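You operate a simulated robot arm through the tools that you are given. There is no shell and no other tool. Be economical: measure what you need, move in short steps, check, and stop when the job is done.

Carry out the task below with a simulated two-armed robot. There is one attempt and no reset: what you move stays moved.

JOB
Trim box reading within 2 W of card watts, zero, then switch off.

Only the result counts: the job must be done as asked and must still hold three seconds after the hand-in. Knocking over, shifting, dropping, spilling or breaking anything else fails it.

ROBOT AND FRAMES
Two 7-joint arms with fingered hands on one trunk that stands fixed in place. Base frame: the origin is at the foot of the trunk, x ahead of it, y to its left, z up. Lengths are in mm, angles in degrees, forces in N, time in s.
The left shoulder is at [34, 92, 1160], the right one opposite. With the tool pointing down near the work surface each hand reaches from about 100 to 520 mm from the base axis, measured 20 degrees to its own side. Payload 2.1 kg a hand.
The TCP of each hand is the grasp point between the finger pads, 20 mm short of the fingertips. In the tool frame z runs along the fingers and y along their closing line. The gripper opens to 68 mm. The gripper's body begins 23 mm behind the TCP. The gripper is a hand of 5 fingers: y runs from the thumb to the fingers, the wrist lies at [-10, -79, -131] in the tool frame, and closing takes about 1.5 s.
Orientation is told as [roll, pitch, yaw] about the base's x, y, z axes, in that order, counted from this pose: with the fingers straight down and the wrist toward the robot, the tool's x, y and z point along [0, 1, 0], [1, 0, 0] and [0, 0, -1] of the base frame.

CONTROLS
- The arms move only by the tool move_arm. It takes "left_plan", "right_plan" or both (then of equal length, played together; a hand with none holds still); each is a list of rows, each an object (a shift or turn left out is 0, a gripper value left out holds the last) with "xyz": the shift along the tool's x, y, z in cm, a list of three; "rot": the turn, a rotation vector about the tool's x, y, z in degrees, a list of three. In form: [{"xyz": [dx, dy, dz], "rot": [rx, ry, rz]}, ...]. A call has 1 to 20 rows; each row shifts and turns the commanded pose from where the row before left it, along the tool's axes as they then stand. "left_gripper" and "right_gripper" are, for a hand that has rows, the finger opening in cm, from 0 to 6.8, set as the call begins (left out, the last holds). Rows are played at 5 a second. More than 50 mm and 8.6 degrees between two rows, or a gripper value outside its range, and nothing of the call is played. A pose out of reach is approached as far as the arm can. The call stops where the force on the tool passes 40 N (or 10 N more than at its start, if that is more) or the arm is blocked; 0.2 s more then pass. The fingers move at their own pace (about 153 mm/s each) and stop on an object; they squeeze with about 22 N. The grip force told is the motor's: it shows also when the fingers shut on nothing. Time passes only in rows, and 0.2 s behind the last, so rows that do not move let the fingers close. It gives the time, the measured TCP pose, the force on the tool (base axes), the opening and the grip force at its end, in the units of the frame above (readings bear some noise), with the torque about the TCP (base axes, N m) and any sound that the robot's microphone picked up, and new pictures: "pictures" is both (left out), scene, wrist or none (wrist: the cameras of the hands that moved).
- Cameras (640 x 400 px; columns grow to the right, rows downward): "scene" is now at [102.7, 41.2, 1325.8]; the picture's right is [0.52, -0.85, 0.00], its down [-0.41, -0.25, -0.88] and it looks along [0.75, 0.46, -0.48] (base axes); focal length 214 px, centre (320, 200). "left" rides on the left gripper at [-54, -58, -72] in its tool frame; the picture's right is [-0.57, -0.39, 0.73], its down [0.73, -0.64, 0.23] and it looks along [0.38, 0.66, 0.65] (tool axes); focal length 226 px, centre (320, 200). "right" rides on the right gripper at [54, -58, -72] in its tool frame; the picture's right is [-0.57, 0.39, -0.73], its down [-0.73, -0.64, 0.23] and it looks along [-0.38, 0.66, 0.65] (tool axes); focal length 226 px, centre (320, 200). There is no depth. A picture from a camera that has moved, and an enlarged one, comes with that camera's place and axes in the base frame and with its lens. The place of the scene camera against the robot may be out by one fixed shift of up to 12 mm in any direction.
- move_column(by): slides the trunk up (or, below 0, down) by that many mm; the arms and the scene camera ride with it, the base frame stays. It gives what a move gives, with no picture.
- finger_targets(index, middle, ring, little, thumb_bend, thumb_turn, hand): sets how far each is bent, from 0 (flat) to 100 (curled in); at 30 the hand is open as for a grip, at 70 the pads meet at the TCP. One left out holds its place. A second passes; each finger stops where it meets its share of the squeeze, and holds until it gets a number again. A gripper value or a shape takes the hand back. It gives what a move gives, with no picture; readings hold the bend of each and the force on index, middle, ring, little, thumb and palm. thumb_turn goes from beside the hand (0) to across from the fingers (100), as for a grip.
- hand_shape(shape, hand): the hand has 5 fingers and takes this shape, open, in about a second: jaw (thumb against the fingers, like two jaws); tri (thumb and two fingers); tip (a fingertip pinch); poke (one finger out to press); point (the index stretched); flat (the hand flat); cup (the hand cupped); fist (a fist). The gripper value then closes the fingers along that shape, each until it touches; the sizes above hold for jaw. It gives what a move gives, with no picture.
- aim_head(pan, tilt): turns the head with the scene camera to pan (to the left, within 86 degrees either way) and tilt (down, from -29 to 69), counted from straight ahead of the robot. It gives what a move gives, and a new picture of the scene camera.
- zoom(camera, box): a new picture of the part [left, top, right, bottom] of that camera's present view, enlarged. The clock stands still meanwhile.
- close_job(): hands the job in; it is judged then, once.

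Go step by step. Nothing tells you positions but the pictures and the camera data: compare them with the known pose of the tool, close in by small moves and look again before you grip or let go. The budget is 120 turns and 200 pictures, counting those below and the enlarged ones. Unless the task says otherwise, let go and move clear before handing in, and close with one line.

The tools are called after "Call:" by a JSON object that holds its "api" and its "payload". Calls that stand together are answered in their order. move_arm: Moves the arms, as the interface text tells. Its arguments: {"type":"object","properties":{"left_plan":{"type":"array","items":{"type":"object","properties":{"xyz":{"type":"array","items":{"type":"number"}},"rot":{"type":"array","items":{"type":"number"}}}}},"left_gripper":{"type":"number"},"right_plan":{"type":"array","items":{"type":"object","properties":{"xyz":{"type":"array","items":{"type":"number"}},"rot":{"type":"array","items":{"type":"number"}}}}},"right_gripper":{"type":"number"},"pictures":{"type":"string","enum":["both","scene","wrist","none"]}},"required":[]} The other tools are called the same way: move_column (by) slides the trunk up or down; hand_shape (shape, hand) gives the hand a shape; finger_targets (index, middle, ring, little, thumb_bend, thumb_turn, hand) moves the fingers one by one; aim_head (pan, tilt) turns the head that bears the scene camera; zoom (camera, box) takes an enlarged picture of a part of a camera's view; close_job () hands the job in.

At the start:

```text
time: 0.0
left_ee_pos: [242.4, 336.3, 1200.7]
left_tcp_rot: [0.0, -0.1, 0.0]
left_wrist_force: [-0.2, -0.3, 0.0]
left_torque: [0.02, -0.01, 0.01]
left_grip_width: 67.3
left_finger_force: 0.1
left_shape: jaw
left_bend: [30.0, 30.0, 30.0, 30.0, 30.0, 98.0]
left_finger forces: [0.0, 0.1, 0.0, 0.0, 0.0, 0.0]
right_ee_pos: [379.9, 50.5, 1236.4]
right_tcp_rot: [0.0, 0.0, 0.0]
right_wrist_force: [-0.3, 0.6, -0.6]
right_torque: [0.0, 0.01, 0.04]
right_grip_width: 67.6
right_finger_force: 0.1
right_shape: jaw
right_bend: [30.0, 30.0, 30.0, 30.0, 30.0, 98.0]
right_finger forces: [0.1, 0.0, 0.0, 0.0, 0.0, 0.0]
trunk travel left (down, up): [-400.0, 504.0]
head pan, tilt: [31.5, 28.5]
```

scene: 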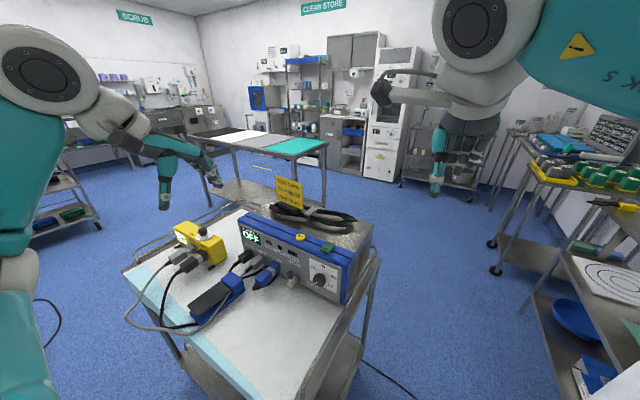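
right: 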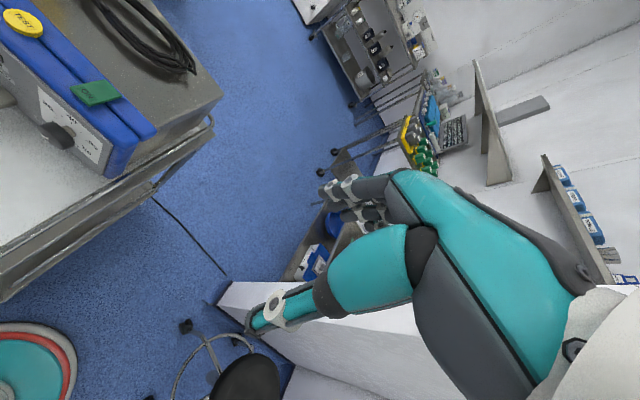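
left: 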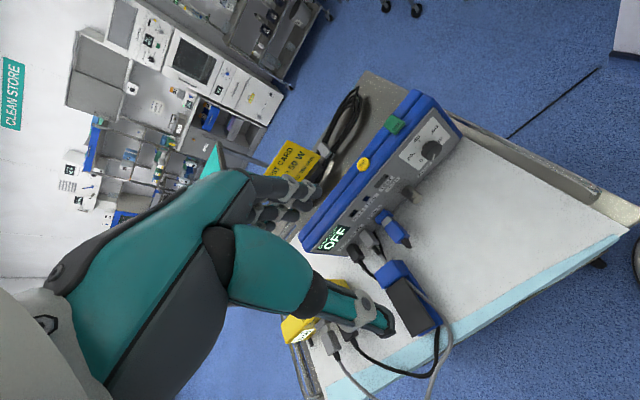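

I see a trolley with a blue electrosurgical-type box showing OFF, a yellow card, a yellow connector box with cables, and a foot pedal. I'll zoom in to read the labels.

Call:
{"api": "zoom", "payload": {"camera": "scene", "box": [220, 170, 380, 300]}}

Call:
{"api": "zoom", "payload": {"camera": "left", "box": [240, 80, 480, 350]}}

Call:
{"api": "zoom", "payload": {"camera": "scene", "box": [140, 210, 280, 330]}}

```text
3.08 times, centred on (300, 235) of scene
camera zoom: at [102.7, 41.2, 1325.8], right [0.52, -0.85, 0.0], down [-0.41, -0.25, -0.88], along [0.75, 0.46, -0.48], focal length 660 px, centre (382, 92)
```

zoom: 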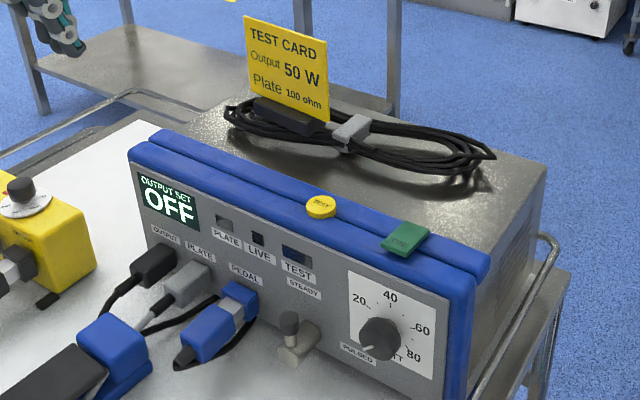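

```text
1.48 times, centred on (360, 215) of left
camera zoom: at [184.5, 281.2, 1274.0], right [-0.39, -0.57, -0.73], down [-0.64, 0.73, -0.23], along [0.66, 0.38, -0.65], focal length 335 px, centre (261, 178)
```

zoom: 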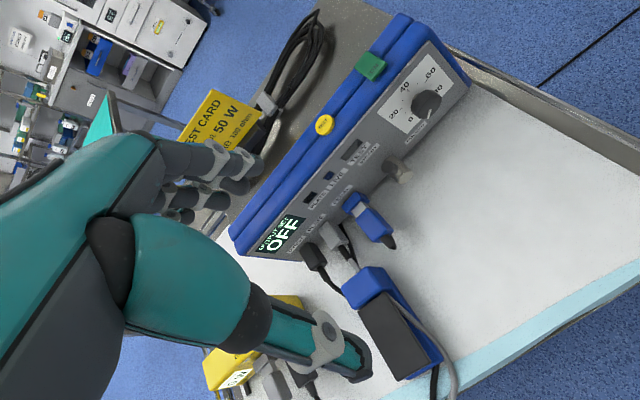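

```text
3.33 times, centred on (210, 270) of scene
camera zoom: at [102.7, 41.2, 1325.8], right [0.52, -0.85, 0.0], down [-0.41, -0.25, -0.88], along [0.75, 0.46, -0.48], focal length 715 px, centre (687, -33)
```

zoom: 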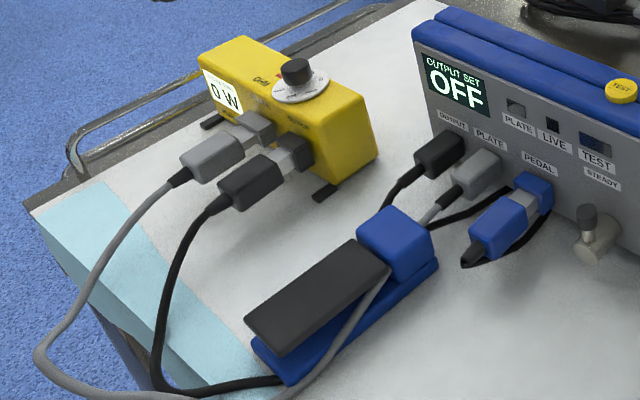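

The knob is near (446,255,859), the green switch near (501,261,929) and the yellow TEST button near (498,352,931). The front panel faces the robot. I'll look closer at the load box dial, the lever and the scale.

Call:
{"api": "zoom", "payload": {"camera": "scene", "box": [170, 215, 234, 255]}}

Call:
{"api": "zoom", "payload": {"camera": "scene", "box": [280, 250, 344, 290]}}

Call:
{"api": "zoom", "payload": {"camera": "right", "box": [0, 0, 160, 190]}}

```text
10.00 times, centred on (202, 235) of scene
camera zoom: at [102.7, 41.2, 1325.8], right [0.52, -0.85, 0.0], down [-0.41, -0.25, -0.88], along [0.75, 0.46, -0.48], focal length 2145 px, centre (1500, -150)
```

zoom: 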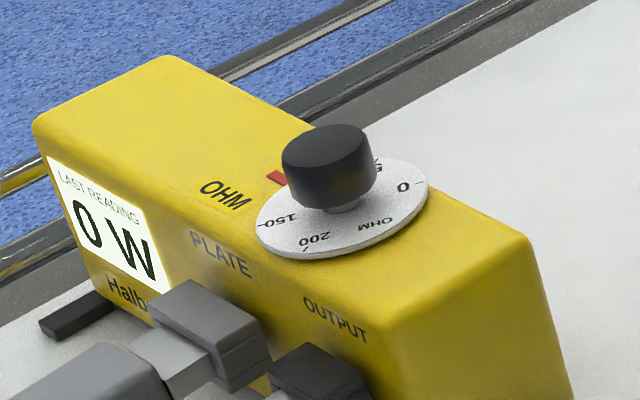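

```text
10.00 times, centred on (312, 270) of scene
camera zoom: at [102.7, 41.2, 1325.8], right [0.52, -0.85, 0.0], down [-0.41, -0.25, -0.88], along [0.75, 0.46, -0.48], focal length 2145 px, centre (400, -500)
```

zoom: 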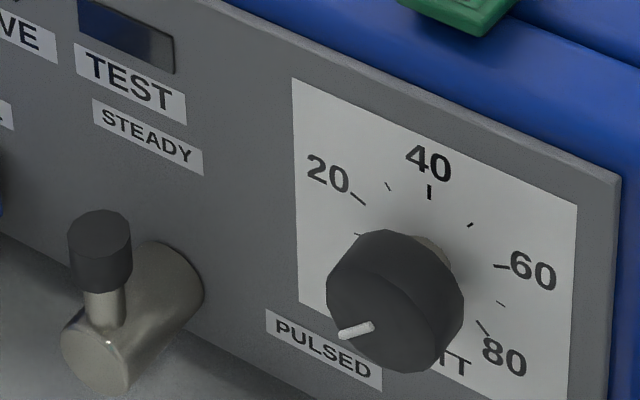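

```text
2.11 times, centred on (80, 95) of right
camera zoom: at [321.1, 105.9, 1307.7], right [0.39, -0.57, 0.73], down [-0.64, -0.73, -0.23], along [0.66, -0.38, -0.65], focal length 476 px, centre (825, 421)
```

zoom: 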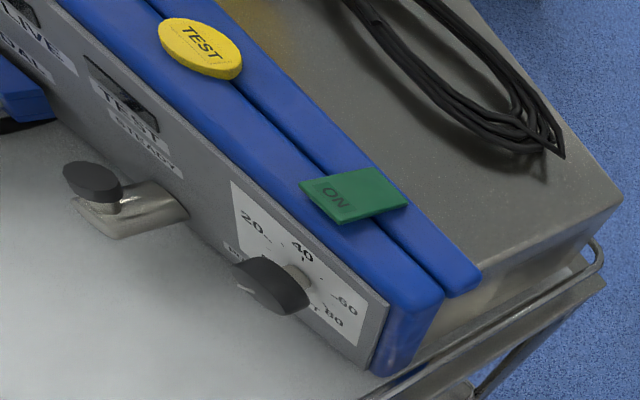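

The load dial appears near 100 (to be confirmed), the mode lever points up at STEADY, and the box shows LAST READING 0 W. I'll make a poking hand and move the left hand toward the box for a better view.

Call:
{"api": "hand_shape", "payload": {"hand": "left", "shape": "poke"}}

Call:
{"api": "move_arm", "payload": {"left_plan": [{"xyz": [0, 4.5, 0]}, {"xyz": [0, 4.5, 0]}, {"xyz": [0, 4, 0]}], "pictures": "both"}}

```text
time: 0.9
left_ee_pos: [243.7, 335.9, 1201.1]
left_tcp_rot: [-0.1, 0.0, -0.1]
left_wrist_force: [-0.2, -0.1, -0.3]
left_torque: [0.0, -0.03, 0.0]
left_grip_width: 0.1
left_finger_force: 0.1
left_shape: poke
left_bend: [70.0, 70.0, 99.0, 99.0, 100.0, 100.0]
left_finger forces: [0.0, 0.0, 0.0, 0.0, 0.0, 0.1]
right_ee_pos: [381.0, 50.9, 1235.2]
right_tcp_rot: [-0.1, 0.0, 0.0]
right_wrist_force: [0.6, -0.1, 0.8]
right_torque: [0.01, 0.0, 0.02]
right_grip_width: 67.5
right_finger_force: 0.0
right_shape: jaw
right_bend: [30.0, 30.0, 30.0, 30.0, 30.0, 98.0]
right_finger forces: [0.0, 0.1, 0.0, 0.0, 0.0, 0.1]
trunk travel left (down, up): [-400.0, 504.0]
head pan, tilt: [31.5, 28.5]
```

```text
time: 1.7
left_ee_pos: [371.7, 335.5, 1203.6]
left_tcp_rot: [0.0, 0.1, 0.0]
left_wrist_force: [-0.5, 0.8, 0.8]
left_torque: [0.0, 0.0, 0.01]
left_grip_width: 0.0
left_finger_force: 0.1
left_shape: poke
left_bend: [70.0, 70.0, 99.0, 99.0, 100.0, 100.0]
left_finger forces: [0.1, 0.1, 0.0, 0.0, 0.0, 0.0]
right_ee_pos: [379.7, 51.1, 1236.1]
right_tcp_rot: [0.1, -0.1, 0.0]
right_wrist_force: [0.1, 0.2, 1.1]
right_torque: [0.03, 0.0, -0.01]
right_grip_width: 67.8
right_finger_force: 0.1
right_shape: jaw
right_bend: [30.0, 30.0, 30.0, 30.0, 30.0, 98.0]
right_finger forces: [0.1, 0.0, 0.0, 0.0, 0.1, 0.0]
trunk travel left (down, up): [-400.0, 504.0]
head pan, tilt: [31.5, 28.5]
camera scene: at [103.0, 41.1, 1325.8], right [0.52, -0.85, 0.0], down [-0.41, -0.25, -0.88], along [0.75, 0.46, -0.48], focal length 214 px, centre (320, 200)
camera left: at [315.3, 281.2, 1276.4], right [-0.39, -0.57, -0.73], down [-0.64, 0.73, -0.23], along [0.66, 0.38, -0.65], focal length 226 px, centre (320, 200)
```

scene: 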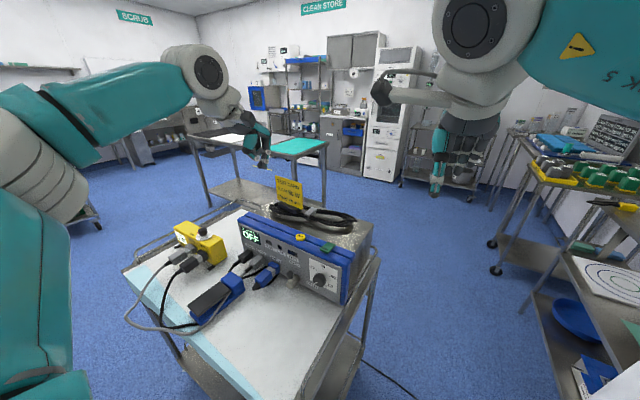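
left: 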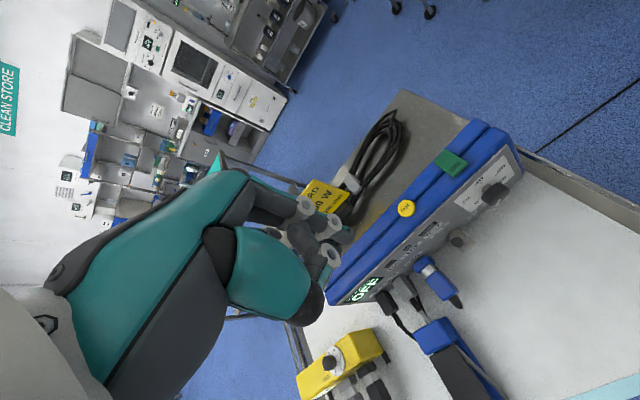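

The hand is over the trolley. I'll zoom in on the fingers and on the load dial.

Call:
{"api": "zoom", "payload": {"camera": "left", "box": [210, 160, 370, 330]}}

Call:
{"api": "zoom", "payload": {"camera": "left", "box": [290, 320, 390, 400]}}

Call:
{"api": "zoom", "payload": {"camera": "left", "box": [400, 110, 540, 270]}}

```text
2.35 times, centred on (290, 245) of left
camera zoom: at [315.3, 281.2, 1276.4], right [-0.39, -0.57, -0.73], down [-0.64, 0.73, -0.23], along [0.66, 0.38, -0.65], focal length 532 px, centre (391, 94)
```

zoom: 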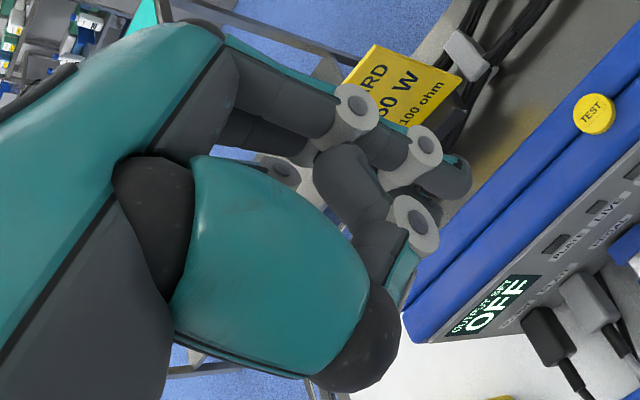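

```text
5.00 times, centred on (340, 360) of left
camera zoom: at [315.3, 281.2, 1276.4], right [-0.39, -0.57, -0.73], down [-0.64, 0.73, -0.23], along [0.66, 0.38, -0.65], focal length 1130 px, centre (220, -600)
```

zoom: 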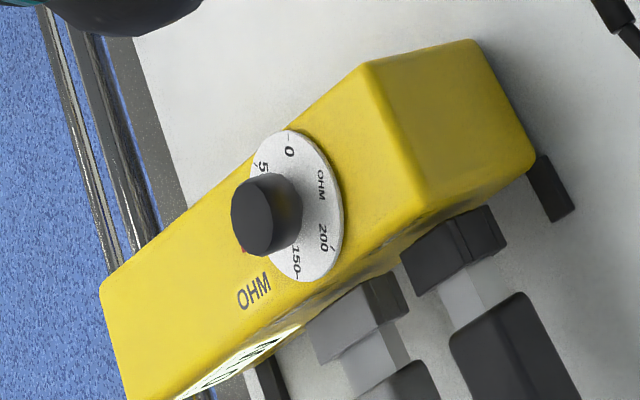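

```text
2.50 times, centred on (470, 190) of left
camera zoom: at [315.3, 281.2, 1276.4], right [-0.39, -0.57, -0.73], down [-0.64, 0.73, -0.23], along [0.66, 0.38, -0.65], focal length 565 px, centre (-55, 225)
```

zoom: 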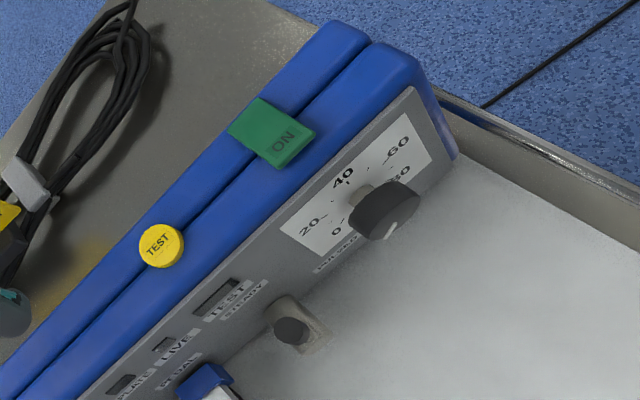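

The dial pointer on the load box is hidden behind the knob. I'll move the left hand sideways to look at it from above.

Call:
{"api": "move_arm", "payload": {"left_plan": [{"xyz": [4.8, 0, 0]}, {"xyz": [4.8, 0, 0]}, {"xyz": [4.8, 0, 0]}, {"xyz": [4.8, 0, 0]}, {"xyz": [4.8, 0, 0]}], "pictures": "wrist"}}

```text
time: 2.9
left_ee_pos: [328.5, 469.1, 1184.6]
left_tcp_rot: [0.1, 0.0, -0.1]
left_wrist_force: [0.4, 0.2, -0.8]
left_torque: [0.0, 0.01, -0.02]
left_grip_width: 0.0
left_finger_force: 0.1
left_shape: poke
left_bend: [70.0, 70.0, 99.0, 99.0, 100.0, 100.0]
left_finger forces: [0.1, 0.0, 0.0, 0.0, 0.0, 0.1]
left hand out of reach, approached as far as the arm can: row 2, 3, 4, 5
right_ee_pos: [380.5, 50.4, 1236.3]
right_tcp_rot: [0.0, 0.0, -0.1]
right_wrist_force: [-0.2, -0.5, 0.0]
right_torque: [0.01, -0.01, -0.01]
right_grip_width: 67.6
right_finger_force: 0.1
right_shape: jaw
right_bend: [30.0, 30.0, 30.0, 30.0, 30.0, 98.0]
right_finger forces: [0.1, 0.0, 0.0, 0.0, 0.0, 0.1]
trunk travel left (down, up): [-400.0, 504.0]
head pan, tilt: [31.5, 28.5]
camera left: at [270.9, 414.4, 1256.8], right [-0.39, -0.57, -0.73], down [-0.64, 0.73, -0.23], along [0.66, 0.38, -0.65], focal length 226 px, centre (320, 200)
```

left: 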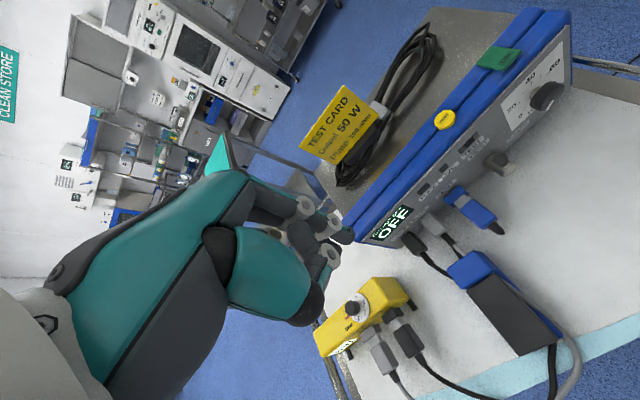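

Call:
{"api": "zoom", "payload": {"camera": "left", "box": [330, 280, 400, 340]}}

Call:
{"api": "zoom", "payload": {"camera": "left", "box": [250, 180, 370, 340]}}

```text
6.67 times, centred on (365, 310) of left
camera zoom: at [270.9, 414.4, 1256.8], right [-0.39, -0.57, -0.73], down [-0.64, 0.73, -0.23], along [0.66, 0.38, -0.65], focal length 1507 px, centre (20, -533)
```

zoom: 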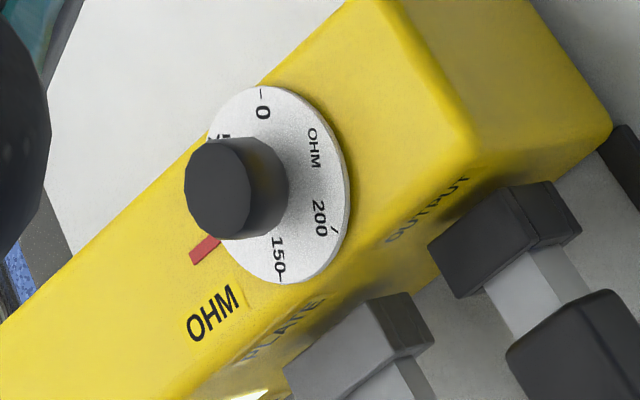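

```text
2.50 times, centred on (310, 260) of left
camera zoom: at [270.9, 414.4, 1256.8], right [-0.39, -0.57, -0.73], down [-0.64, 0.73, -0.23], along [0.66, 0.38, -0.65], focal length 565 px, centre (345, 50)
```

zoom: 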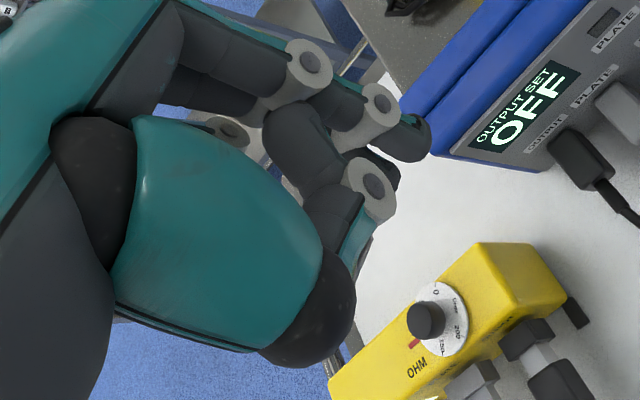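

The red mark on the load dial lines up with 100 Ω by the tick geometry, so the load is right. Next I'll move the left hand above the green ON switch.

Call:
{"api": "move_arm", "payload": {"left_plan": [{"xyz": [-4.5, 0, 0]}, {"xyz": [-4.5, 1, 0]}, {"xyz": [-4, 2.5, 0]}, {"xyz": [-4, 2.5, 2]}, {"xyz": [-4, 2.5, 3]}], "pictures": "none"}}

```text
refused: row 4 steps farther than a row can; nothing moved
```

Call:
{"api": "move_arm", "payload": {"left_plan": [{"xyz": [-4.5, 0, 0]}, {"xyz": [-4.5, 1, 0]}, {"xyz": [-4, 2, 0]}, {"xyz": [-4, 2, 2]}, {"xyz": [-3, 2, 3]}], "pictures": "none"}}

```text
time: 4.1
left_ee_pos: [397.5, 269.6, 1135.3]
left_tcp_rot: [-0.2, 0.0, 0.0]
left_wrist_force: [0.7, 0.3, -0.2]
left_torque: [-0.02, 0.02, 0.0]
left_grip_width: 0.2
left_finger_force: 0.0
left_shape: poke
left_bend: [70.0, 70.0, 99.0, 99.0, 100.0, 100.0]
left_finger forces: [0.0, 0.1, 0.0, 0.1, 0.0, 0.0]
right_ee_pos: [379.7, 49.8, 1236.0]
right_tcp_rot: [0.0, 0.0, 0.0]
right_wrist_force: [-0.7, 0.6, 0.0]
right_torque: [-0.02, -0.01, -0.02]
right_grip_width: 67.6
right_finger_force: 0.1
right_shape: jaw
right_bend: [30.0, 30.0, 30.0, 30.0, 30.0, 98.0]
right_finger forces: [0.0, 0.1, 0.0, 0.1, 0.0, 0.1]
trunk travel left (down, up): [-400.0, 504.0]
head pan, tilt: [31.5, 28.5]
```

The hand is at (397,270,1135). Next I'll go forward and down to about 30 mm above the green switch.

Call:
{"api": "move_arm", "payload": {"left_plan": [{"xyz": [-0.9, 4, 2.5]}, {"xyz": [0, 4, 2.5]}, {"xyz": [0, 2.3, 4]}, {"xyz": [0, 0, 4.5]}, {"xyz": [0, 0, 1.5]}], "pictures": "both"}}

```text
time: 5.3
left_ee_pos: [487.0, 258.5, 992.2]
left_tcp_rot: [-0.1, 0.0, 0.0]
left_wrist_force: [0.6, -0.7, 0.1]
left_torque: [0.02, 0.03, 0.01]
left_grip_width: 0.0
left_finger_force: 0.0
left_shape: poke
left_bend: [70.0, 70.0, 99.0, 99.0, 100.0, 100.0]
left_finger forces: [0.1, 0.0, 0.0, 0.1, 0.0, 0.0]
left hand out of reach, approached as far as the arm can: row 4, 5
right_ee_pos: [380.1, 50.2, 1236.1]
right_tcp_rot: [0.1, -0.1, 0.0]
right_wrist_force: [0.2, 0.3, 0.7]
right_torque: [0.0, 0.01, 0.0]
right_grip_width: 67.7
right_finger_force: 0.0
right_shape: jaw
right_bend: [30.0, 30.0, 30.0, 30.0, 30.0, 98.0]
right_finger forces: [0.0, 0.0, 0.1, 0.0, 0.1, 0.0]
trunk travel left (down, up): [-400.0, 504.0]
head pan, tilt: [31.5, 28.5]
camera scene: at [102.8, 41.2, 1325.8], right [0.52, -0.85, 0.0], down [-0.41, -0.25, -0.88], along [0.75, 0.46, -0.48], focal length 214 px, centre (320, 200)
camera left: at [428.5, 204.0, 1065.2], right [-0.39, -0.57, -0.73], down [-0.64, 0.73, -0.23], along [0.66, 0.38, -0.65], focal length 226 px, centre (320, 200)
```

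scene: 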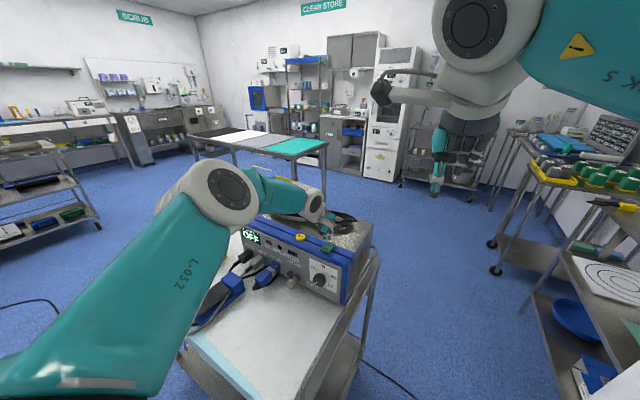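
left: 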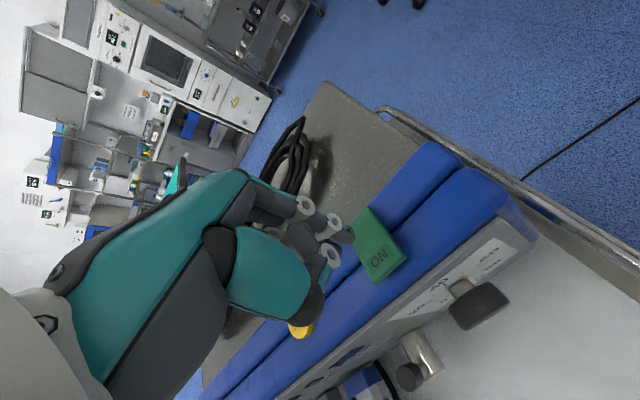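

The arm ran out of reach a little above the switch, so I'll lower the trunk. I'll raise the hand first so the net motion stays safe.

Call:
{"api": "move_arm", "payload": {"left_plan": [{"xyz": [0, 0, -4]}, {"xyz": [0, 0, -4]}], "pictures": "none"}}

Call:
{"api": "move_column", "payload": {"by": -100}}

```text
time: 5.9
left_ee_pos: [487.5, 257.7, 1071.3]
left_tcp_rot: [0.1, 0.0, 0.0]
left_wrist_force: [-0.1, -0.8, 0.3]
left_torque: [-0.01, 0.03, 0.0]
left_grip_width: 0.0
left_finger_force: 0.1
left_shape: poke
left_bend: [70.0, 70.0, 99.0, 99.0, 100.0, 100.0]
left_finger forces: [0.1, 0.1, 0.0, 0.0, 0.0, 0.0]
right_ee_pos: [379.8, 51.8, 1236.2]
right_tcp_rot: [0.1, 0.0, 0.0]
right_wrist_force: [-0.5, 0.9, -1.0]
right_torque: [-0.03, 0.0, 0.03]
right_grip_width: 67.6
right_finger_force: 0.1
right_shape: jaw
right_bend: [30.0, 30.0, 30.0, 30.0, 30.0, 98.0]
right_finger forces: [0.0, 0.0, 0.1, 0.0, 0.1, 0.0]
trunk travel left (down, up): [-400.0, 504.0]
head pan, tilt: [31.5, 28.5]
```

```text
time: 7.2
left_ee_pos: [486.9, 259.4, 971.0]
left_tcp_rot: [0.0, 0.1, 0.0]
left_wrist_force: [0.4, -0.5, 0.6]
left_torque: [0.0, 0.0, 0.0]
left_grip_width: 0.0
left_finger_force: 0.1
left_shape: poke
left_bend: [70.0, 70.0, 99.0, 99.0, 100.0, 100.0]
left_finger forces: [0.0, 0.0, 0.0, 0.0, 0.1, 0.0]
right_ee_pos: [379.2, 50.7, 1136.3]
right_tcp_rot: [0.1, 0.0, 0.0]
right_wrist_force: [-0.6, -0.4, -0.4]
right_torque: [-0.03, 0.01, 0.0]
right_grip_width: 67.5
right_finger_force: 0.1
right_shape: jaw
right_bend: [30.0, 30.0, 30.0, 30.0, 30.0, 98.0]
right_finger forces: [0.0, 0.0, 0.0, 0.0, 0.0, 0.0]
trunk travel left (down, up): [-300.0, 604.0]
head pan, tilt: [31.5, 28.5]
```

Call:
{"api": "move_arm", "payload": {"left_plan": [{"xyz": [0, 1, 0.8]}], "pictures": "both"}}

Call:
{"api": "zoom", "payload": {"camera": "left", "box": [260, 170, 420, 290]}}

Call:
{"api": "zoom", "payload": {"camera": "scene", "box": [240, 130, 400, 240]}}

```text
time: 7.6
left_ee_pos: [496.4, 259.2, 964.0]
left_tcp_rot: [-0.1, 0.0, 0.0]
left_wrist_force: [0.1, -0.2, 2.3]
left_torque: [0.03, -0.01, -0.01]
left_grip_width: 0.0
left_finger_force: 0.0
left_shape: poke
left_bend: [70.0, 70.0, 99.0, 99.0, 100.0, 100.0]
left_finger forces: [0.1, 2.5, 0.0, 0.0, 0.0, 0.0]
right_ee_pos: [378.4, 50.8, 1136.2]
right_tcp_rot: [0.1, 0.0, 0.0]
right_wrist_force: [0.3, -0.5, -0.1]
right_torque: [0.02, 0.0, -0.01]
right_grip_width: 67.5
right_finger_force: 0.1
right_shape: jaw
right_bend: [30.0, 30.0, 30.0, 30.0, 30.0, 98.0]
right_finger forces: [0.0, 0.0, 0.0, 0.1, 0.0, 0.0]
trunk travel left (down, up): [-300.0, 604.0]
head pan, tilt: [31.5, 28.5]
camera scene: at [116.2, 41.1, 1225.2], right [0.52, -0.85, 0.0], down [-0.41, -0.25, -0.88], along [0.75, 0.46, -0.48], focal length 214 px, centre (320, 200)
camera left: at [439.1, 204.8, 1036.0], right [-0.39, -0.57, -0.73], down [-0.64, 0.73, -0.23], along [0.66, 0.38, -0.65], focal length 226 px, centre (320, 200)
```

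scene: 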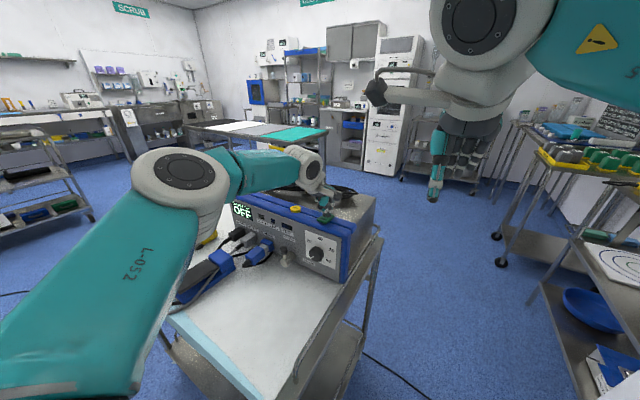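
left: 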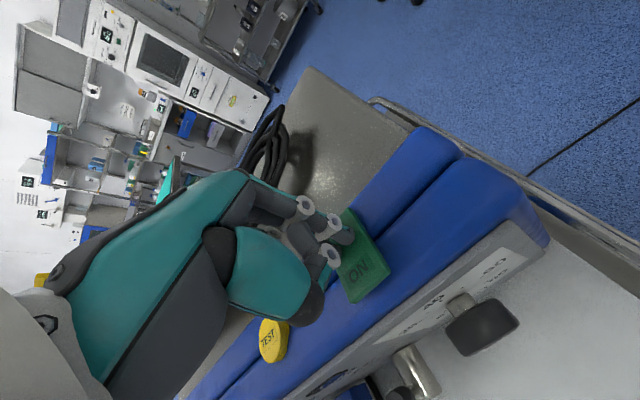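

```text
3.33 times, centred on (340, 230) of left
camera zoom: at [439.1, 204.8, 1036.0], right [-0.39, -0.57, -0.73], down [-0.64, 0.73, -0.23], along [0.66, 0.38, -0.65], focal length 754 px, centre (253, 100)
```

zoom: 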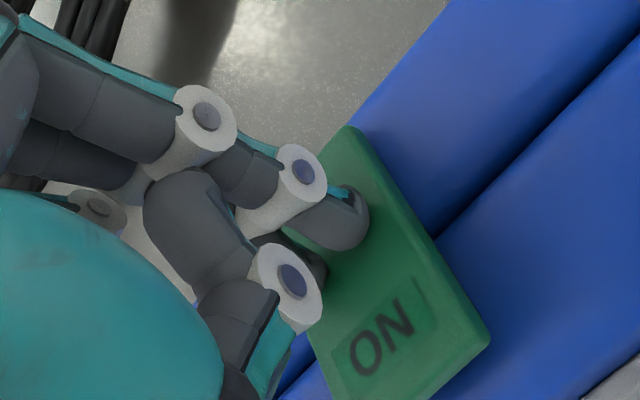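

```text
3.64 times, centred on (320, 185) of scene
camera zoom: at [116.2, 41.1, 1225.2], right [0.52, -0.85, 0.0], down [-0.41, -0.25, -0.88], along [0.75, 0.46, -0.48], focal length 780 px, centre (320, 254)
```

zoom: 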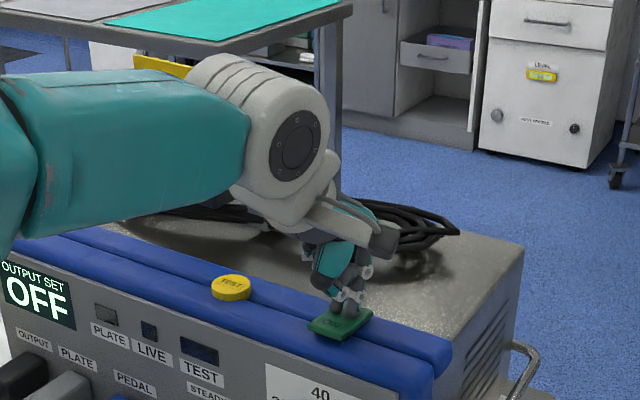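

The middle fingertip is just touching the rear half of the green button (2.5 N). I'll lift, shift to the ON-marked part and press.

Call:
{"api": "move_arm", "payload": {"left_plan": [{"xyz": [0, 0, -1]}, {"xyz": [-0.6, -1.0, 0]}, {"xyz": [0, 0, 1.0]}, {"xyz": [0, 0, 0.4]}, {"xyz": [0, 0, 0.3]}], "pictures": "both"}}

```text
time: 8.9
left_ee_pos: [487.3, 251.9, 962.3]
left_tcp_rot: [-0.2, -0.9, 0.1]
left_wrist_force: [-2.6, 0.3, 15.6]
left_torque: [0.03, 0.05, 0.0]
left_grip_width: 0.2
left_finger_force: 0.0
left_shape: poke
left_bend: [70.0, 70.0, 99.0, 99.0, 100.0, 100.0]
left_finger forces: [12.8, 3.7, 0.0, 0.0, 0.0, 0.0]
right_ee_pos: [378.5, 50.3, 1136.9]
right_tcp_rot: [0.1, 0.0, -0.1]
right_wrist_force: [-0.1, 0.0, -0.6]
right_torque: [-0.02, 0.0, 0.02]
right_grip_width: 67.4
right_finger_force: 0.1
right_shape: jaw
right_bend: [30.0, 30.0, 30.0, 30.0, 30.0, 98.0]
right_finger forces: [0.1, 0.1, 0.0, 0.0, 0.1, 0.0]
trunk travel left (down, up): [-300.0, 604.0]
head pan, tilt: [31.5, 28.5]
stopped in row 5 (left hand): the force on the tool passed its limit at 43 N (the readings are from after the stop); the commanded pose is now the measured one
camera scene: at [114.8, 40.5, 1225.2], right [0.52, -0.85, 0.0], down [-0.41, -0.25, -0.88], along [0.75, 0.46, -0.48], focal length 214 px, centre (320, 200)
camera left: at [428.5, 197.5, 1034.4], right [-0.37, -0.57, -0.73], down [-0.64, 0.73, -0.24], along [0.67, 0.38, -0.64], focal length 226 px, centre (320, 200)
```

scene: 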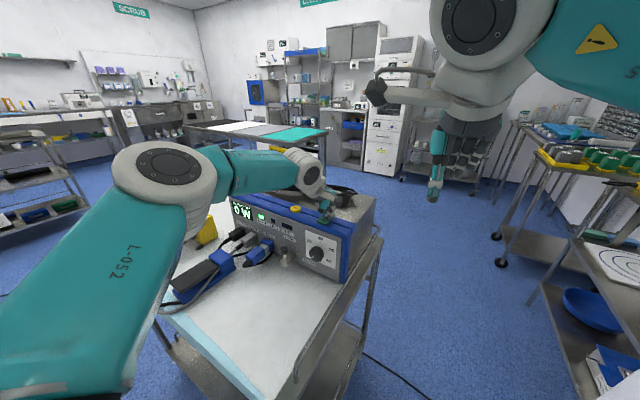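
left: 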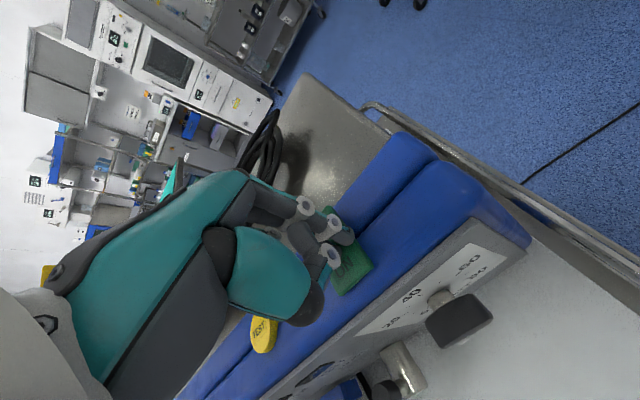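

The display now shows 0 W, so the unit is on. I'll lift off and retreat, then study the knob.

Call:
{"api": "move_arm", "payload": {"left_plan": [{"xyz": [0, 0, -3]}, {"xyz": [0, -1, -4]}, {"xyz": [0, -4, -2]}, {"xyz": [0, -4, -2]}, {"xyz": [0, -4.5, 0]}], "pictures": "both"}}

Call:
{"api": "zoom", "payload": {"camera": "scene", "box": [220, 190, 390, 300]}}

Call:
{"api": "zoom", "payload": {"camera": "scene", "box": [280, 225, 350, 280]}}

```text
time: 10.1
left_ee_pos: [349.4, 253.2, 1070.4]
left_tcp_rot: [-0.2, -0.5, 0.1]
left_wrist_force: [-0.1, -0.2, -1.2]
left_torque: [-0.06, -0.01, 0.0]
left_grip_width: 0.0
left_finger_force: 0.1
left_shape: poke
left_bend: [70.0, 70.0, 99.0, 99.0, 100.0, 100.0]
left_finger forces: [0.0, 0.0, 0.0, 0.0, 0.0, 0.0]
right_ee_pos: [380.0, 50.3, 1136.3]
right_tcp_rot: [0.0, 0.0, 0.0]
right_wrist_force: [0.5, -0.5, -0.2]
right_torque: [-0.02, -0.02, 0.04]
right_grip_width: 67.9
right_finger_force: 0.1
right_shape: jaw
right_bend: [30.0, 30.0, 30.0, 30.0, 30.0, 98.0]
right_finger forces: [0.0, 0.0, 0.1, 0.0, 0.0, 0.1]
trunk travel left (down, up): [-300.0, 604.0]
head pan, tilt: [31.5, 28.5]
camera scene: at [116.5, 41.1, 1225.1], right [0.52, -0.85, 0.0], down [-0.41, -0.25, -0.88], along [0.75, 0.46, -0.48], focal length 214 px, centre (320, 200)
camera left: at [291.7, 197.2, 1142.2], right [-0.38, -0.57, -0.73], down [-0.64, 0.73, -0.24], along [0.67, 0.38, -0.64], focal length 226 px, centre (320, 200)
```

scene: 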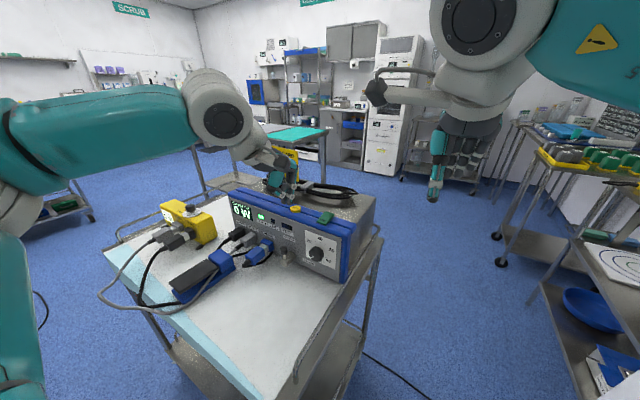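
left: 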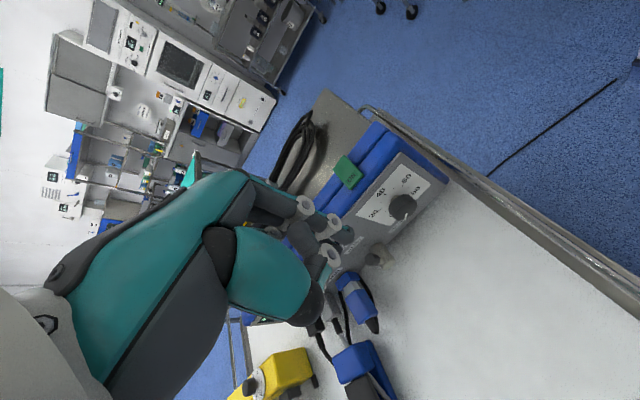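

```text
3.64 times, centred on (305, 245) of scene
camera zoom: at [116.5, 41.1, 1225.1], right [0.52, -0.85, 0.0], down [-0.41, -0.25, -0.88], along [0.75, 0.46, -0.48], focal length 780 px, centre (374, 36)
```

zoom: 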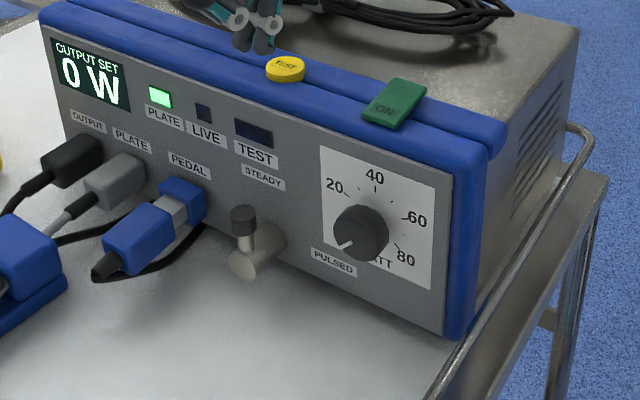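

```text
7.27 times, centred on (315, 252) of scene
camera zoom: at [116.5, 41.1, 1225.1], right [0.52, -0.85, 0.0], down [-0.41, -0.25, -0.88], along [0.75, 0.46, -0.48], focal length 1560 px, centre (356, -182)
```

zoom: 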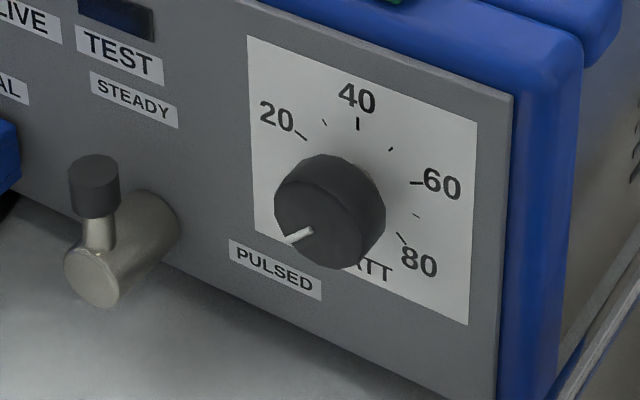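

The panel is readable: OUTPUT SET 0 W, the PLATE lamp is lit and the lever is at STEADY. I'll open the hand to jaw and turn it to point forward toward the knob.

Call:
{"api": "hand_shape", "payload": {"hand": "left", "shape": "jaw"}}

Call:
{"api": "move_arm", "payload": {"left_plan": [{"rot": [-8, 0, 0]}, {"rot": [-8, 0, 0]}, {"rot": [-8, 0, 0]}, {"rot": [-8, 0, 0]}, {"rot": [-8, 0, 0]}, {"rot": [-8, 0, 0]}, {"rot": [-8, 0, 0]}, {"rot": [-8, 0, 0]}], "pictures": "none"}}

Call:
{"api": "move_arm", "payload": {"left_plan": [{"rot": [0, 0, -8]}, {"rot": [0, 0, -8]}, {"rot": [0, 0, -8]}, {"rot": [0, 0, -8]}, {"rot": [0, 0, -8]}, {"rot": [0, 0, -8]}, {"rot": [0, 0, -8]}, {"rot": [0, 0, -8]}, {"rot": [0, 0, -8]}, {"rot": [0, 0, -8]}, {"rot": [0, 0, -8]}], "pictures": "scene"}}

```text
time: 11.0
left_ee_pos: [351.1, 252.8, 1071.0]
left_tcp_rot: [-0.1, -0.7, -0.1]
left_wrist_force: [0.1, -0.1, 0.6]
left_torque: [-0.05, -0.02, 0.0]
left_grip_width: 68.1
left_finger_force: 0.1
left_shape: jaw
left_bend: [30.0, 30.0, 30.0, 30.0, 30.0, 98.0]
left_finger forces: [0.1, 0.0, 0.0, 0.0, 0.1, 0.1]
right_ee_pos: [379.3, 51.6, 1137.1]
right_tcp_rot: [0.0, 0.1, 0.0]
right_wrist_force: [0.2, -0.5, -0.1]
right_torque: [-0.01, -0.01, -0.02]
right_grip_width: 67.7
right_finger_force: 0.0
right_shape: jaw
right_bend: [30.0, 30.0, 30.0, 30.0, 30.0, 98.0]
right_finger forces: [0.0, 0.1, 0.0, 0.0, 0.0, 0.0]
trunk travel left (down, up): [-300.0, 604.0]
head pan, tilt: [31.5, 28.5]
```

```text
time: 12.8
left_ee_pos: [350.8, 254.7, 1068.2]
left_tcp_rot: [0.0, -64.7, 0.2]
left_wrist_force: [0.0, -0.3, 0.6]
left_torque: [0.03, 0.01, -0.03]
left_grip_width: 67.9
left_finger_force: 0.1
left_shape: jaw
left_bend: [30.0, 30.0, 30.0, 30.0, 30.0, 98.0]
left_finger forces: [0.0, 0.0, 0.0, 0.1, 0.0, 0.0]
right_ee_pos: [379.8, 51.3, 1135.7]
right_tcp_rot: [0.0, 0.0, -0.1]
right_wrist_force: [0.1, 0.4, 0.2]
right_torque: [-0.03, 0.0, -0.02]
right_grip_width: 67.5
right_finger_force: 0.0
right_shape: jaw
right_bend: [30.0, 30.0, 30.0, 30.0, 30.0, 98.0]
right_finger forces: [0.0, 0.0, 0.1, 0.0, 0.0, 0.1]
trunk travel left (down, up): [-300.0, 604.0]
head pan, tilt: [31.5, 28.5]
```

```text
time: 15.2
left_ee_pos: [359.5, 256.6, 1069.6]
left_tcp_rot: [-64.6, -1.6, 89.2]
left_wrist_force: [-0.5, -0.6, 0.1]
left_torque: [0.01, 0.01, -0.02]
left_grip_width: 68.3
left_finger_force: 0.1
left_shape: jaw
left_bend: [30.0, 30.0, 30.0, 30.0, 30.0, 98.0]
left_finger forces: [0.0, 0.0, 0.0, 0.0, 0.0, 0.0]
left hand out of reach, approached as far as the arm can: row 3, 5
right_ee_pos: [380.4, 50.0, 1137.1]
right_tcp_rot: [0.0, 0.0, -0.1]
right_wrist_force: [0.5, -0.6, 0.2]
right_torque: [-0.01, -0.01, 0.0]
right_grip_width: 67.4
right_finger_force: 0.0
right_shape: jaw
right_bend: [30.0, 30.0, 30.0, 30.0, 30.0, 98.0]
right_finger forces: [0.1, 0.0, 0.1, 0.0, 0.0, 0.1]
trunk travel left (down, up): [-300.0, 604.0]
head pan, tilt: [31.5, 28.5]
camera scene: at [116.5, 41.1, 1225.1], right [0.52, -0.85, 0.0], down [-0.41, -0.25, -0.88], along [0.75, 0.46, -0.48], focal length 214 px, centre (320, 200)
```

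scene: 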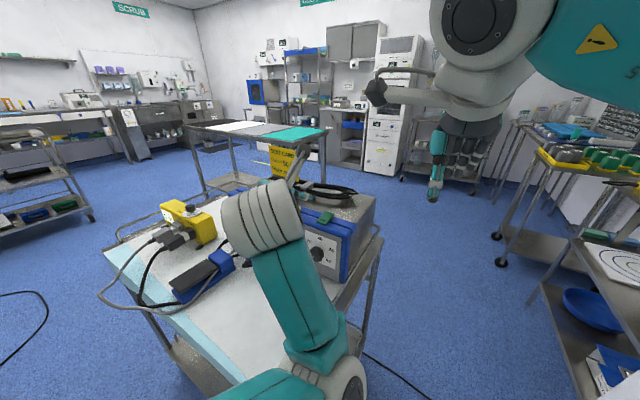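

The hand points forward with its closing line horizontal. I'll test further roll to set up the first grasp.

Call:
{"api": "move_arm", "payload": {"left_plan": [{"rot": [0, 0, -8]}, {"rot": [0, 0, -8]}, {"rot": [0, 0, -8]}, {"rot": [0, 0, -8]}, {"rot": [0, 0, -8]}, {"rot": [0, 0, -8]}], "pictures": "both"}}

```text
time: 16.6
left_ee_pos: [360.0, 256.5, 1069.1]
left_tcp_rot: [-55.6, 40.8, 114.1]
left_wrist_force: [-0.4, 0.8, -0.3]
left_torque: [-0.01, -0.05, 0.02]
left_grip_width: 67.8
left_finger_force: 0.1
left_shape: jaw
left_bend: [30.0, 30.0, 30.0, 30.0, 30.0, 98.0]
left_finger forces: [0.1, 0.1, 0.1, 0.0, 0.0, 0.0]
right_ee_pos: [379.8, 51.2, 1135.0]
right_tcp_rot: [0.0, 0.0, 0.0]
right_wrist_force: [1.1, -0.2, 0.7]
right_torque: [-0.02, 0.01, -0.02]
right_grip_width: 67.7
right_finger_force: 0.0
right_shape: jaw
right_bend: [30.0, 30.0, 30.0, 30.0, 30.0, 98.0]
right_finger forces: [0.0, 0.0, 0.0, 0.0, 0.1, 0.1]
trunk travel left (down, up): [-300.0, 604.0]
head pan, tilt: [31.5, 28.5]
camera scene: at [116.5, 41.0, 1225.1], right [0.52, -0.85, 0.0], down [-0.41, -0.25, -0.88], along [0.75, 0.46, -0.48], focal length 214 px, centre (320, 200)
camera left: at [330.0, 255.3, 1172.2], right [0.94, 0.14, 0.3], down [0.19, -0.97, -0.14], along [0.27, 0.19, -0.95], focal length 226 px, centre (320, 200)
```

scene: 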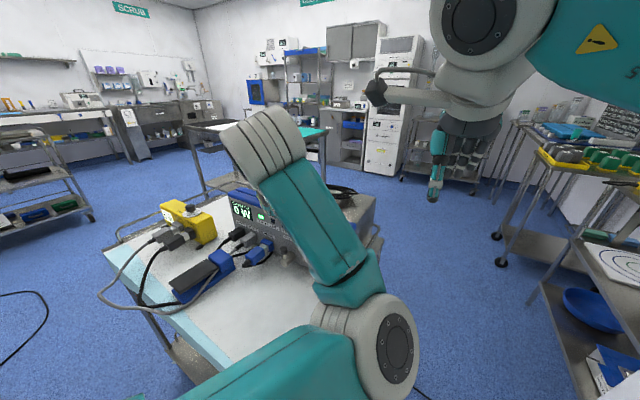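
left: 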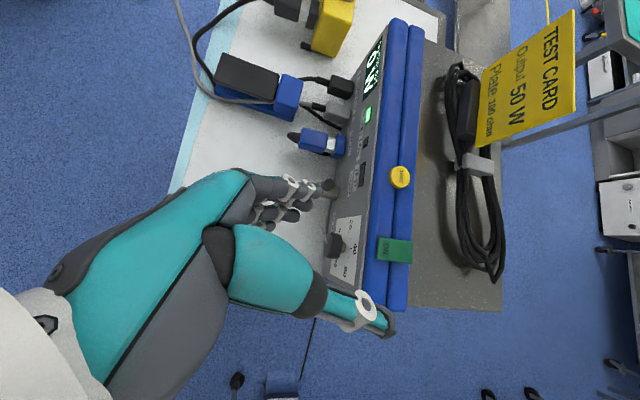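

The roll range is good and the wrist camera shows the knob near (450,258,860). I'll descend in front of the knob at an offset of about 70 mm, in two steps.

Call:
{"api": "move_arm", "payload": {"left_plan": [{"xyz": [2.6, 2.72, 2.4]}, {"xyz": [2.6, 2.72, 2.4]}], "pictures": "scene"}}

```text
time: 17.2
left_ee_pos: [373.4, 255.6, 978.3]
left_tcp_rot: [-55.7, 40.7, 114.1]
left_wrist_force: [-0.8, -0.3, -0.3]
left_torque: [0.0, -0.03, 0.0]
left_grip_width: 67.8
left_finger_force: 0.0
left_shape: jaw
left_bend: [30.0, 30.0, 30.0, 30.0, 30.0, 98.0]
left_finger forces: [0.1, 0.1, 0.0, 0.0, 0.0, 0.0]
right_ee_pos: [379.5, 51.2, 1136.8]
right_tcp_rot: [0.0, 0.0, 0.0]
right_wrist_force: [0.0, 0.0, 0.3]
right_torque: [-0.02, 0.01, -0.02]
right_grip_width: 67.5
right_finger_force: 0.1
right_shape: jaw
right_bend: [30.0, 30.0, 30.0, 30.0, 30.0, 98.0]
right_finger forces: [0.1, 0.0, 0.0, 0.1, 0.1, 0.0]
trunk travel left (down, up): [-300.0, 604.0]
head pan, tilt: [31.5, 28.5]
camera scene: at [116.5, 41.1, 1225.0], right [0.52, -0.85, 0.0], down [-0.41, -0.25, -0.88], along [0.75, 0.46, -0.48], focal length 214 px, centre (320, 200)
```

scene: 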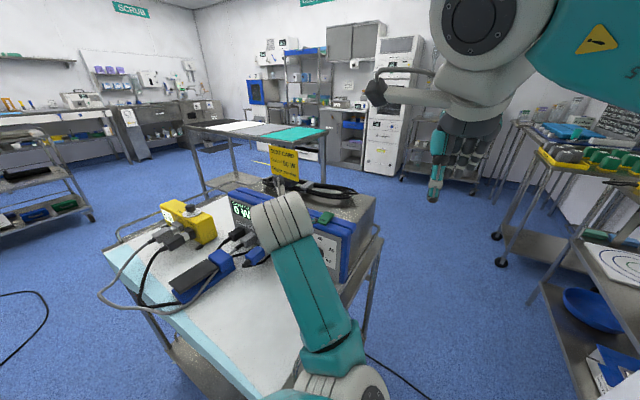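

Call:
{"api": "move_arm", "payload": {"left_plan": [{"xyz": [2.6, 2.72, 2.3]}, {"xyz": [2.4, 2.5, 2.2]}], "pictures": "both"}}

Call:
{"api": "zoom", "payload": {"camera": "left", "box": [220, 140, 480, 360]}}

```text
time: 17.8
left_ee_pos: [382.4, 257.3, 891.3]
left_tcp_rot: [-55.7, 40.6, 114.0]
left_wrist_force: [0.2, 0.2, -0.5]
left_torque: [-0.02, 0.0, 0.0]
left_grip_width: 67.9
left_finger_force: 0.0
left_shape: jaw
left_bend: [30.0, 30.0, 30.0, 30.0, 30.0, 98.0]
left_finger forces: [0.0, 0.0, 0.1, 0.0, 0.1, 0.1]
right_ee_pos: [380.1, 50.0, 1135.9]
right_tcp_rot: [0.1, 0.0, 0.0]
right_wrist_force: [0.7, -0.2, -0.2]
right_torque: [0.02, 0.0, 0.02]
right_grip_width: 67.7
right_finger_force: 0.0
right_shape: jaw
right_bend: [30.0, 30.0, 30.0, 30.0, 30.0, 98.0]
right_finger forces: [0.0, 0.0, 0.0, 0.0, 0.1, 0.0]
trunk travel left (down, up): [-300.0, 604.0]
head pan, tilt: [31.5, 28.5]
camera scene: at [116.5, 41.1, 1225.1], right [0.52, -0.85, 0.0], down [-0.41, -0.25, -0.88], along [0.75, 0.46, -0.48], focal length 214 px, centre (320, 200)
camera left: at [352.5, 255.5, 995.7], right [0.94, 0.14, 0.3], down [0.19, -0.97, -0.14], along [0.27, 0.19, -0.94], focal length 226 px, centre (320, 200)
```

scene: 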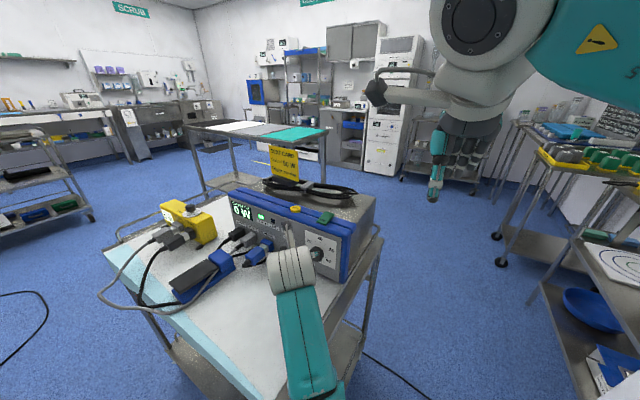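
left: 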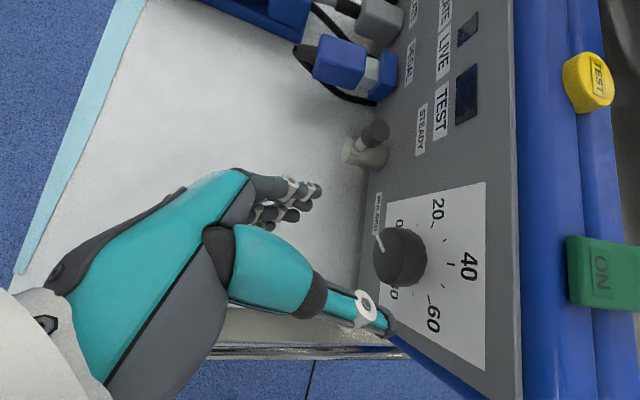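

```text
1.82 times, centred on (350, 250) of left
camera zoom: at [352.5, 255.5, 995.7], right [0.94, 0.14, 0.3], down [0.19, -0.97, -0.14], along [0.27, 0.19, -0.94], focal length 411 px, centre (266, 109)
```

zoom: 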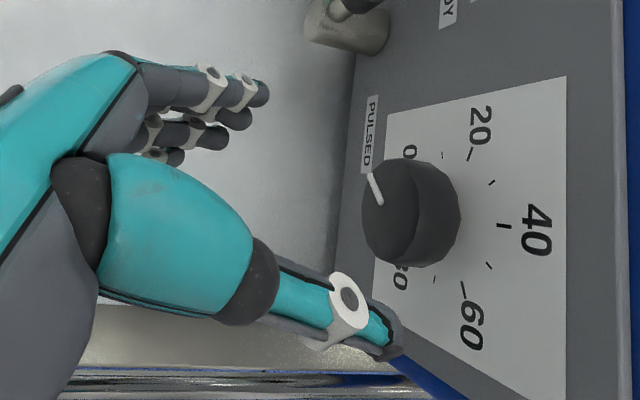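

The view is excellent: knob axis around (443–462, 254.5, 860), pointer at 0. Four fingers would crowd the table and lever, so I'll switch to the three-finger shape and look.

Call:
{"api": "hand_shape", "payload": {"hand": "left", "shape": "tri"}}

Call:
{"api": "zoom", "payload": {"camera": "left", "box": [180, 130, 480, 370]}}

Call:
{"api": "zoom", "payload": {"camera": "scene", "box": [220, 190, 390, 300]}}

```text
time: 18.7
left_ee_pos: [383.4, 256.8, 893.4]
left_tcp_rot: [-55.8, 40.7, 114.1]
left_wrist_force: [0.0, 1.1, -1.5]
left_torque: [0.01, 0.0, -0.01]
left_grip_width: 68.0
left_finger_force: 0.1
left_shape: tri
left_bend: [30.0, 30.0, 99.0, 99.0, 30.0, 98.0]
left_finger forces: [0.1, 0.0, 0.0, 0.0, 0.0, 0.0]
right_ee_pos: [379.5, 51.5, 1135.0]
right_tcp_rot: [0.0, -0.1, 0.0]
right_wrist_force: [-0.2, -0.5, 0.1]
right_torque: [-0.04, -0.01, 0.0]
right_grip_width: 67.5
right_finger_force: 0.1
right_shape: jaw
right_bend: [30.0, 30.0, 30.0, 30.0, 30.0, 98.0]
right_finger forces: [0.0, 0.0, 0.1, 0.0, 0.1, 0.0]
trunk travel left (down, up): [-300.0, 604.0]
head pan, tilt: [31.5, 28.5]
```

```text
1.67 times, centred on (330, 250) of left
camera zoom: at [352.5, 255.5, 996.5], right [0.94, 0.14, 0.3], down [0.19, -0.97, -0.14], along [0.27, 0.19, -0.94], focal length 377 px, centre (303, 117)
```

zoom: 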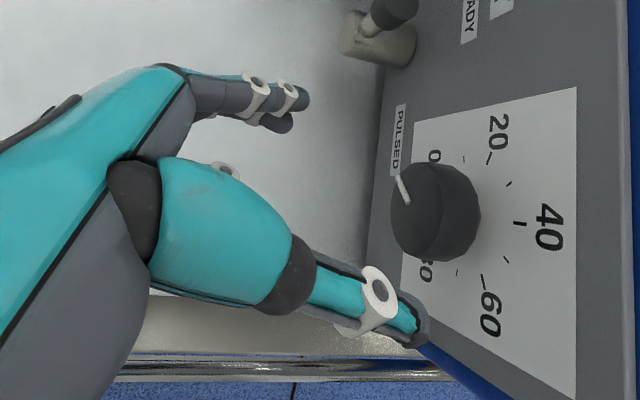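

```text
3.64 times, centred on (305, 245) of scene
camera zoom: at [116.5, 41.0, 1225.1], right [0.52, -0.85, 0.0], down [-0.41, -0.25, -0.88], along [0.75, 0.46, -0.48], focal length 780 px, centre (374, 36)
```

zoom: 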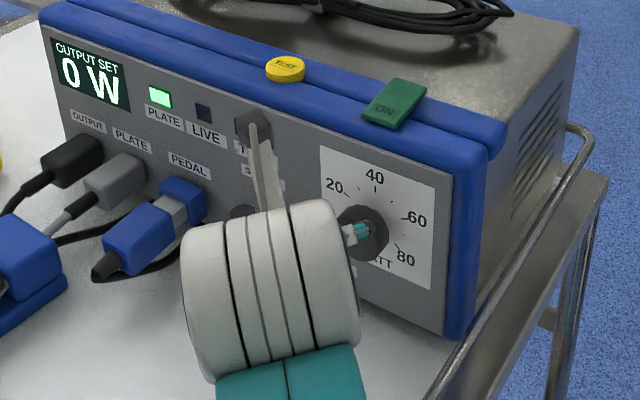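

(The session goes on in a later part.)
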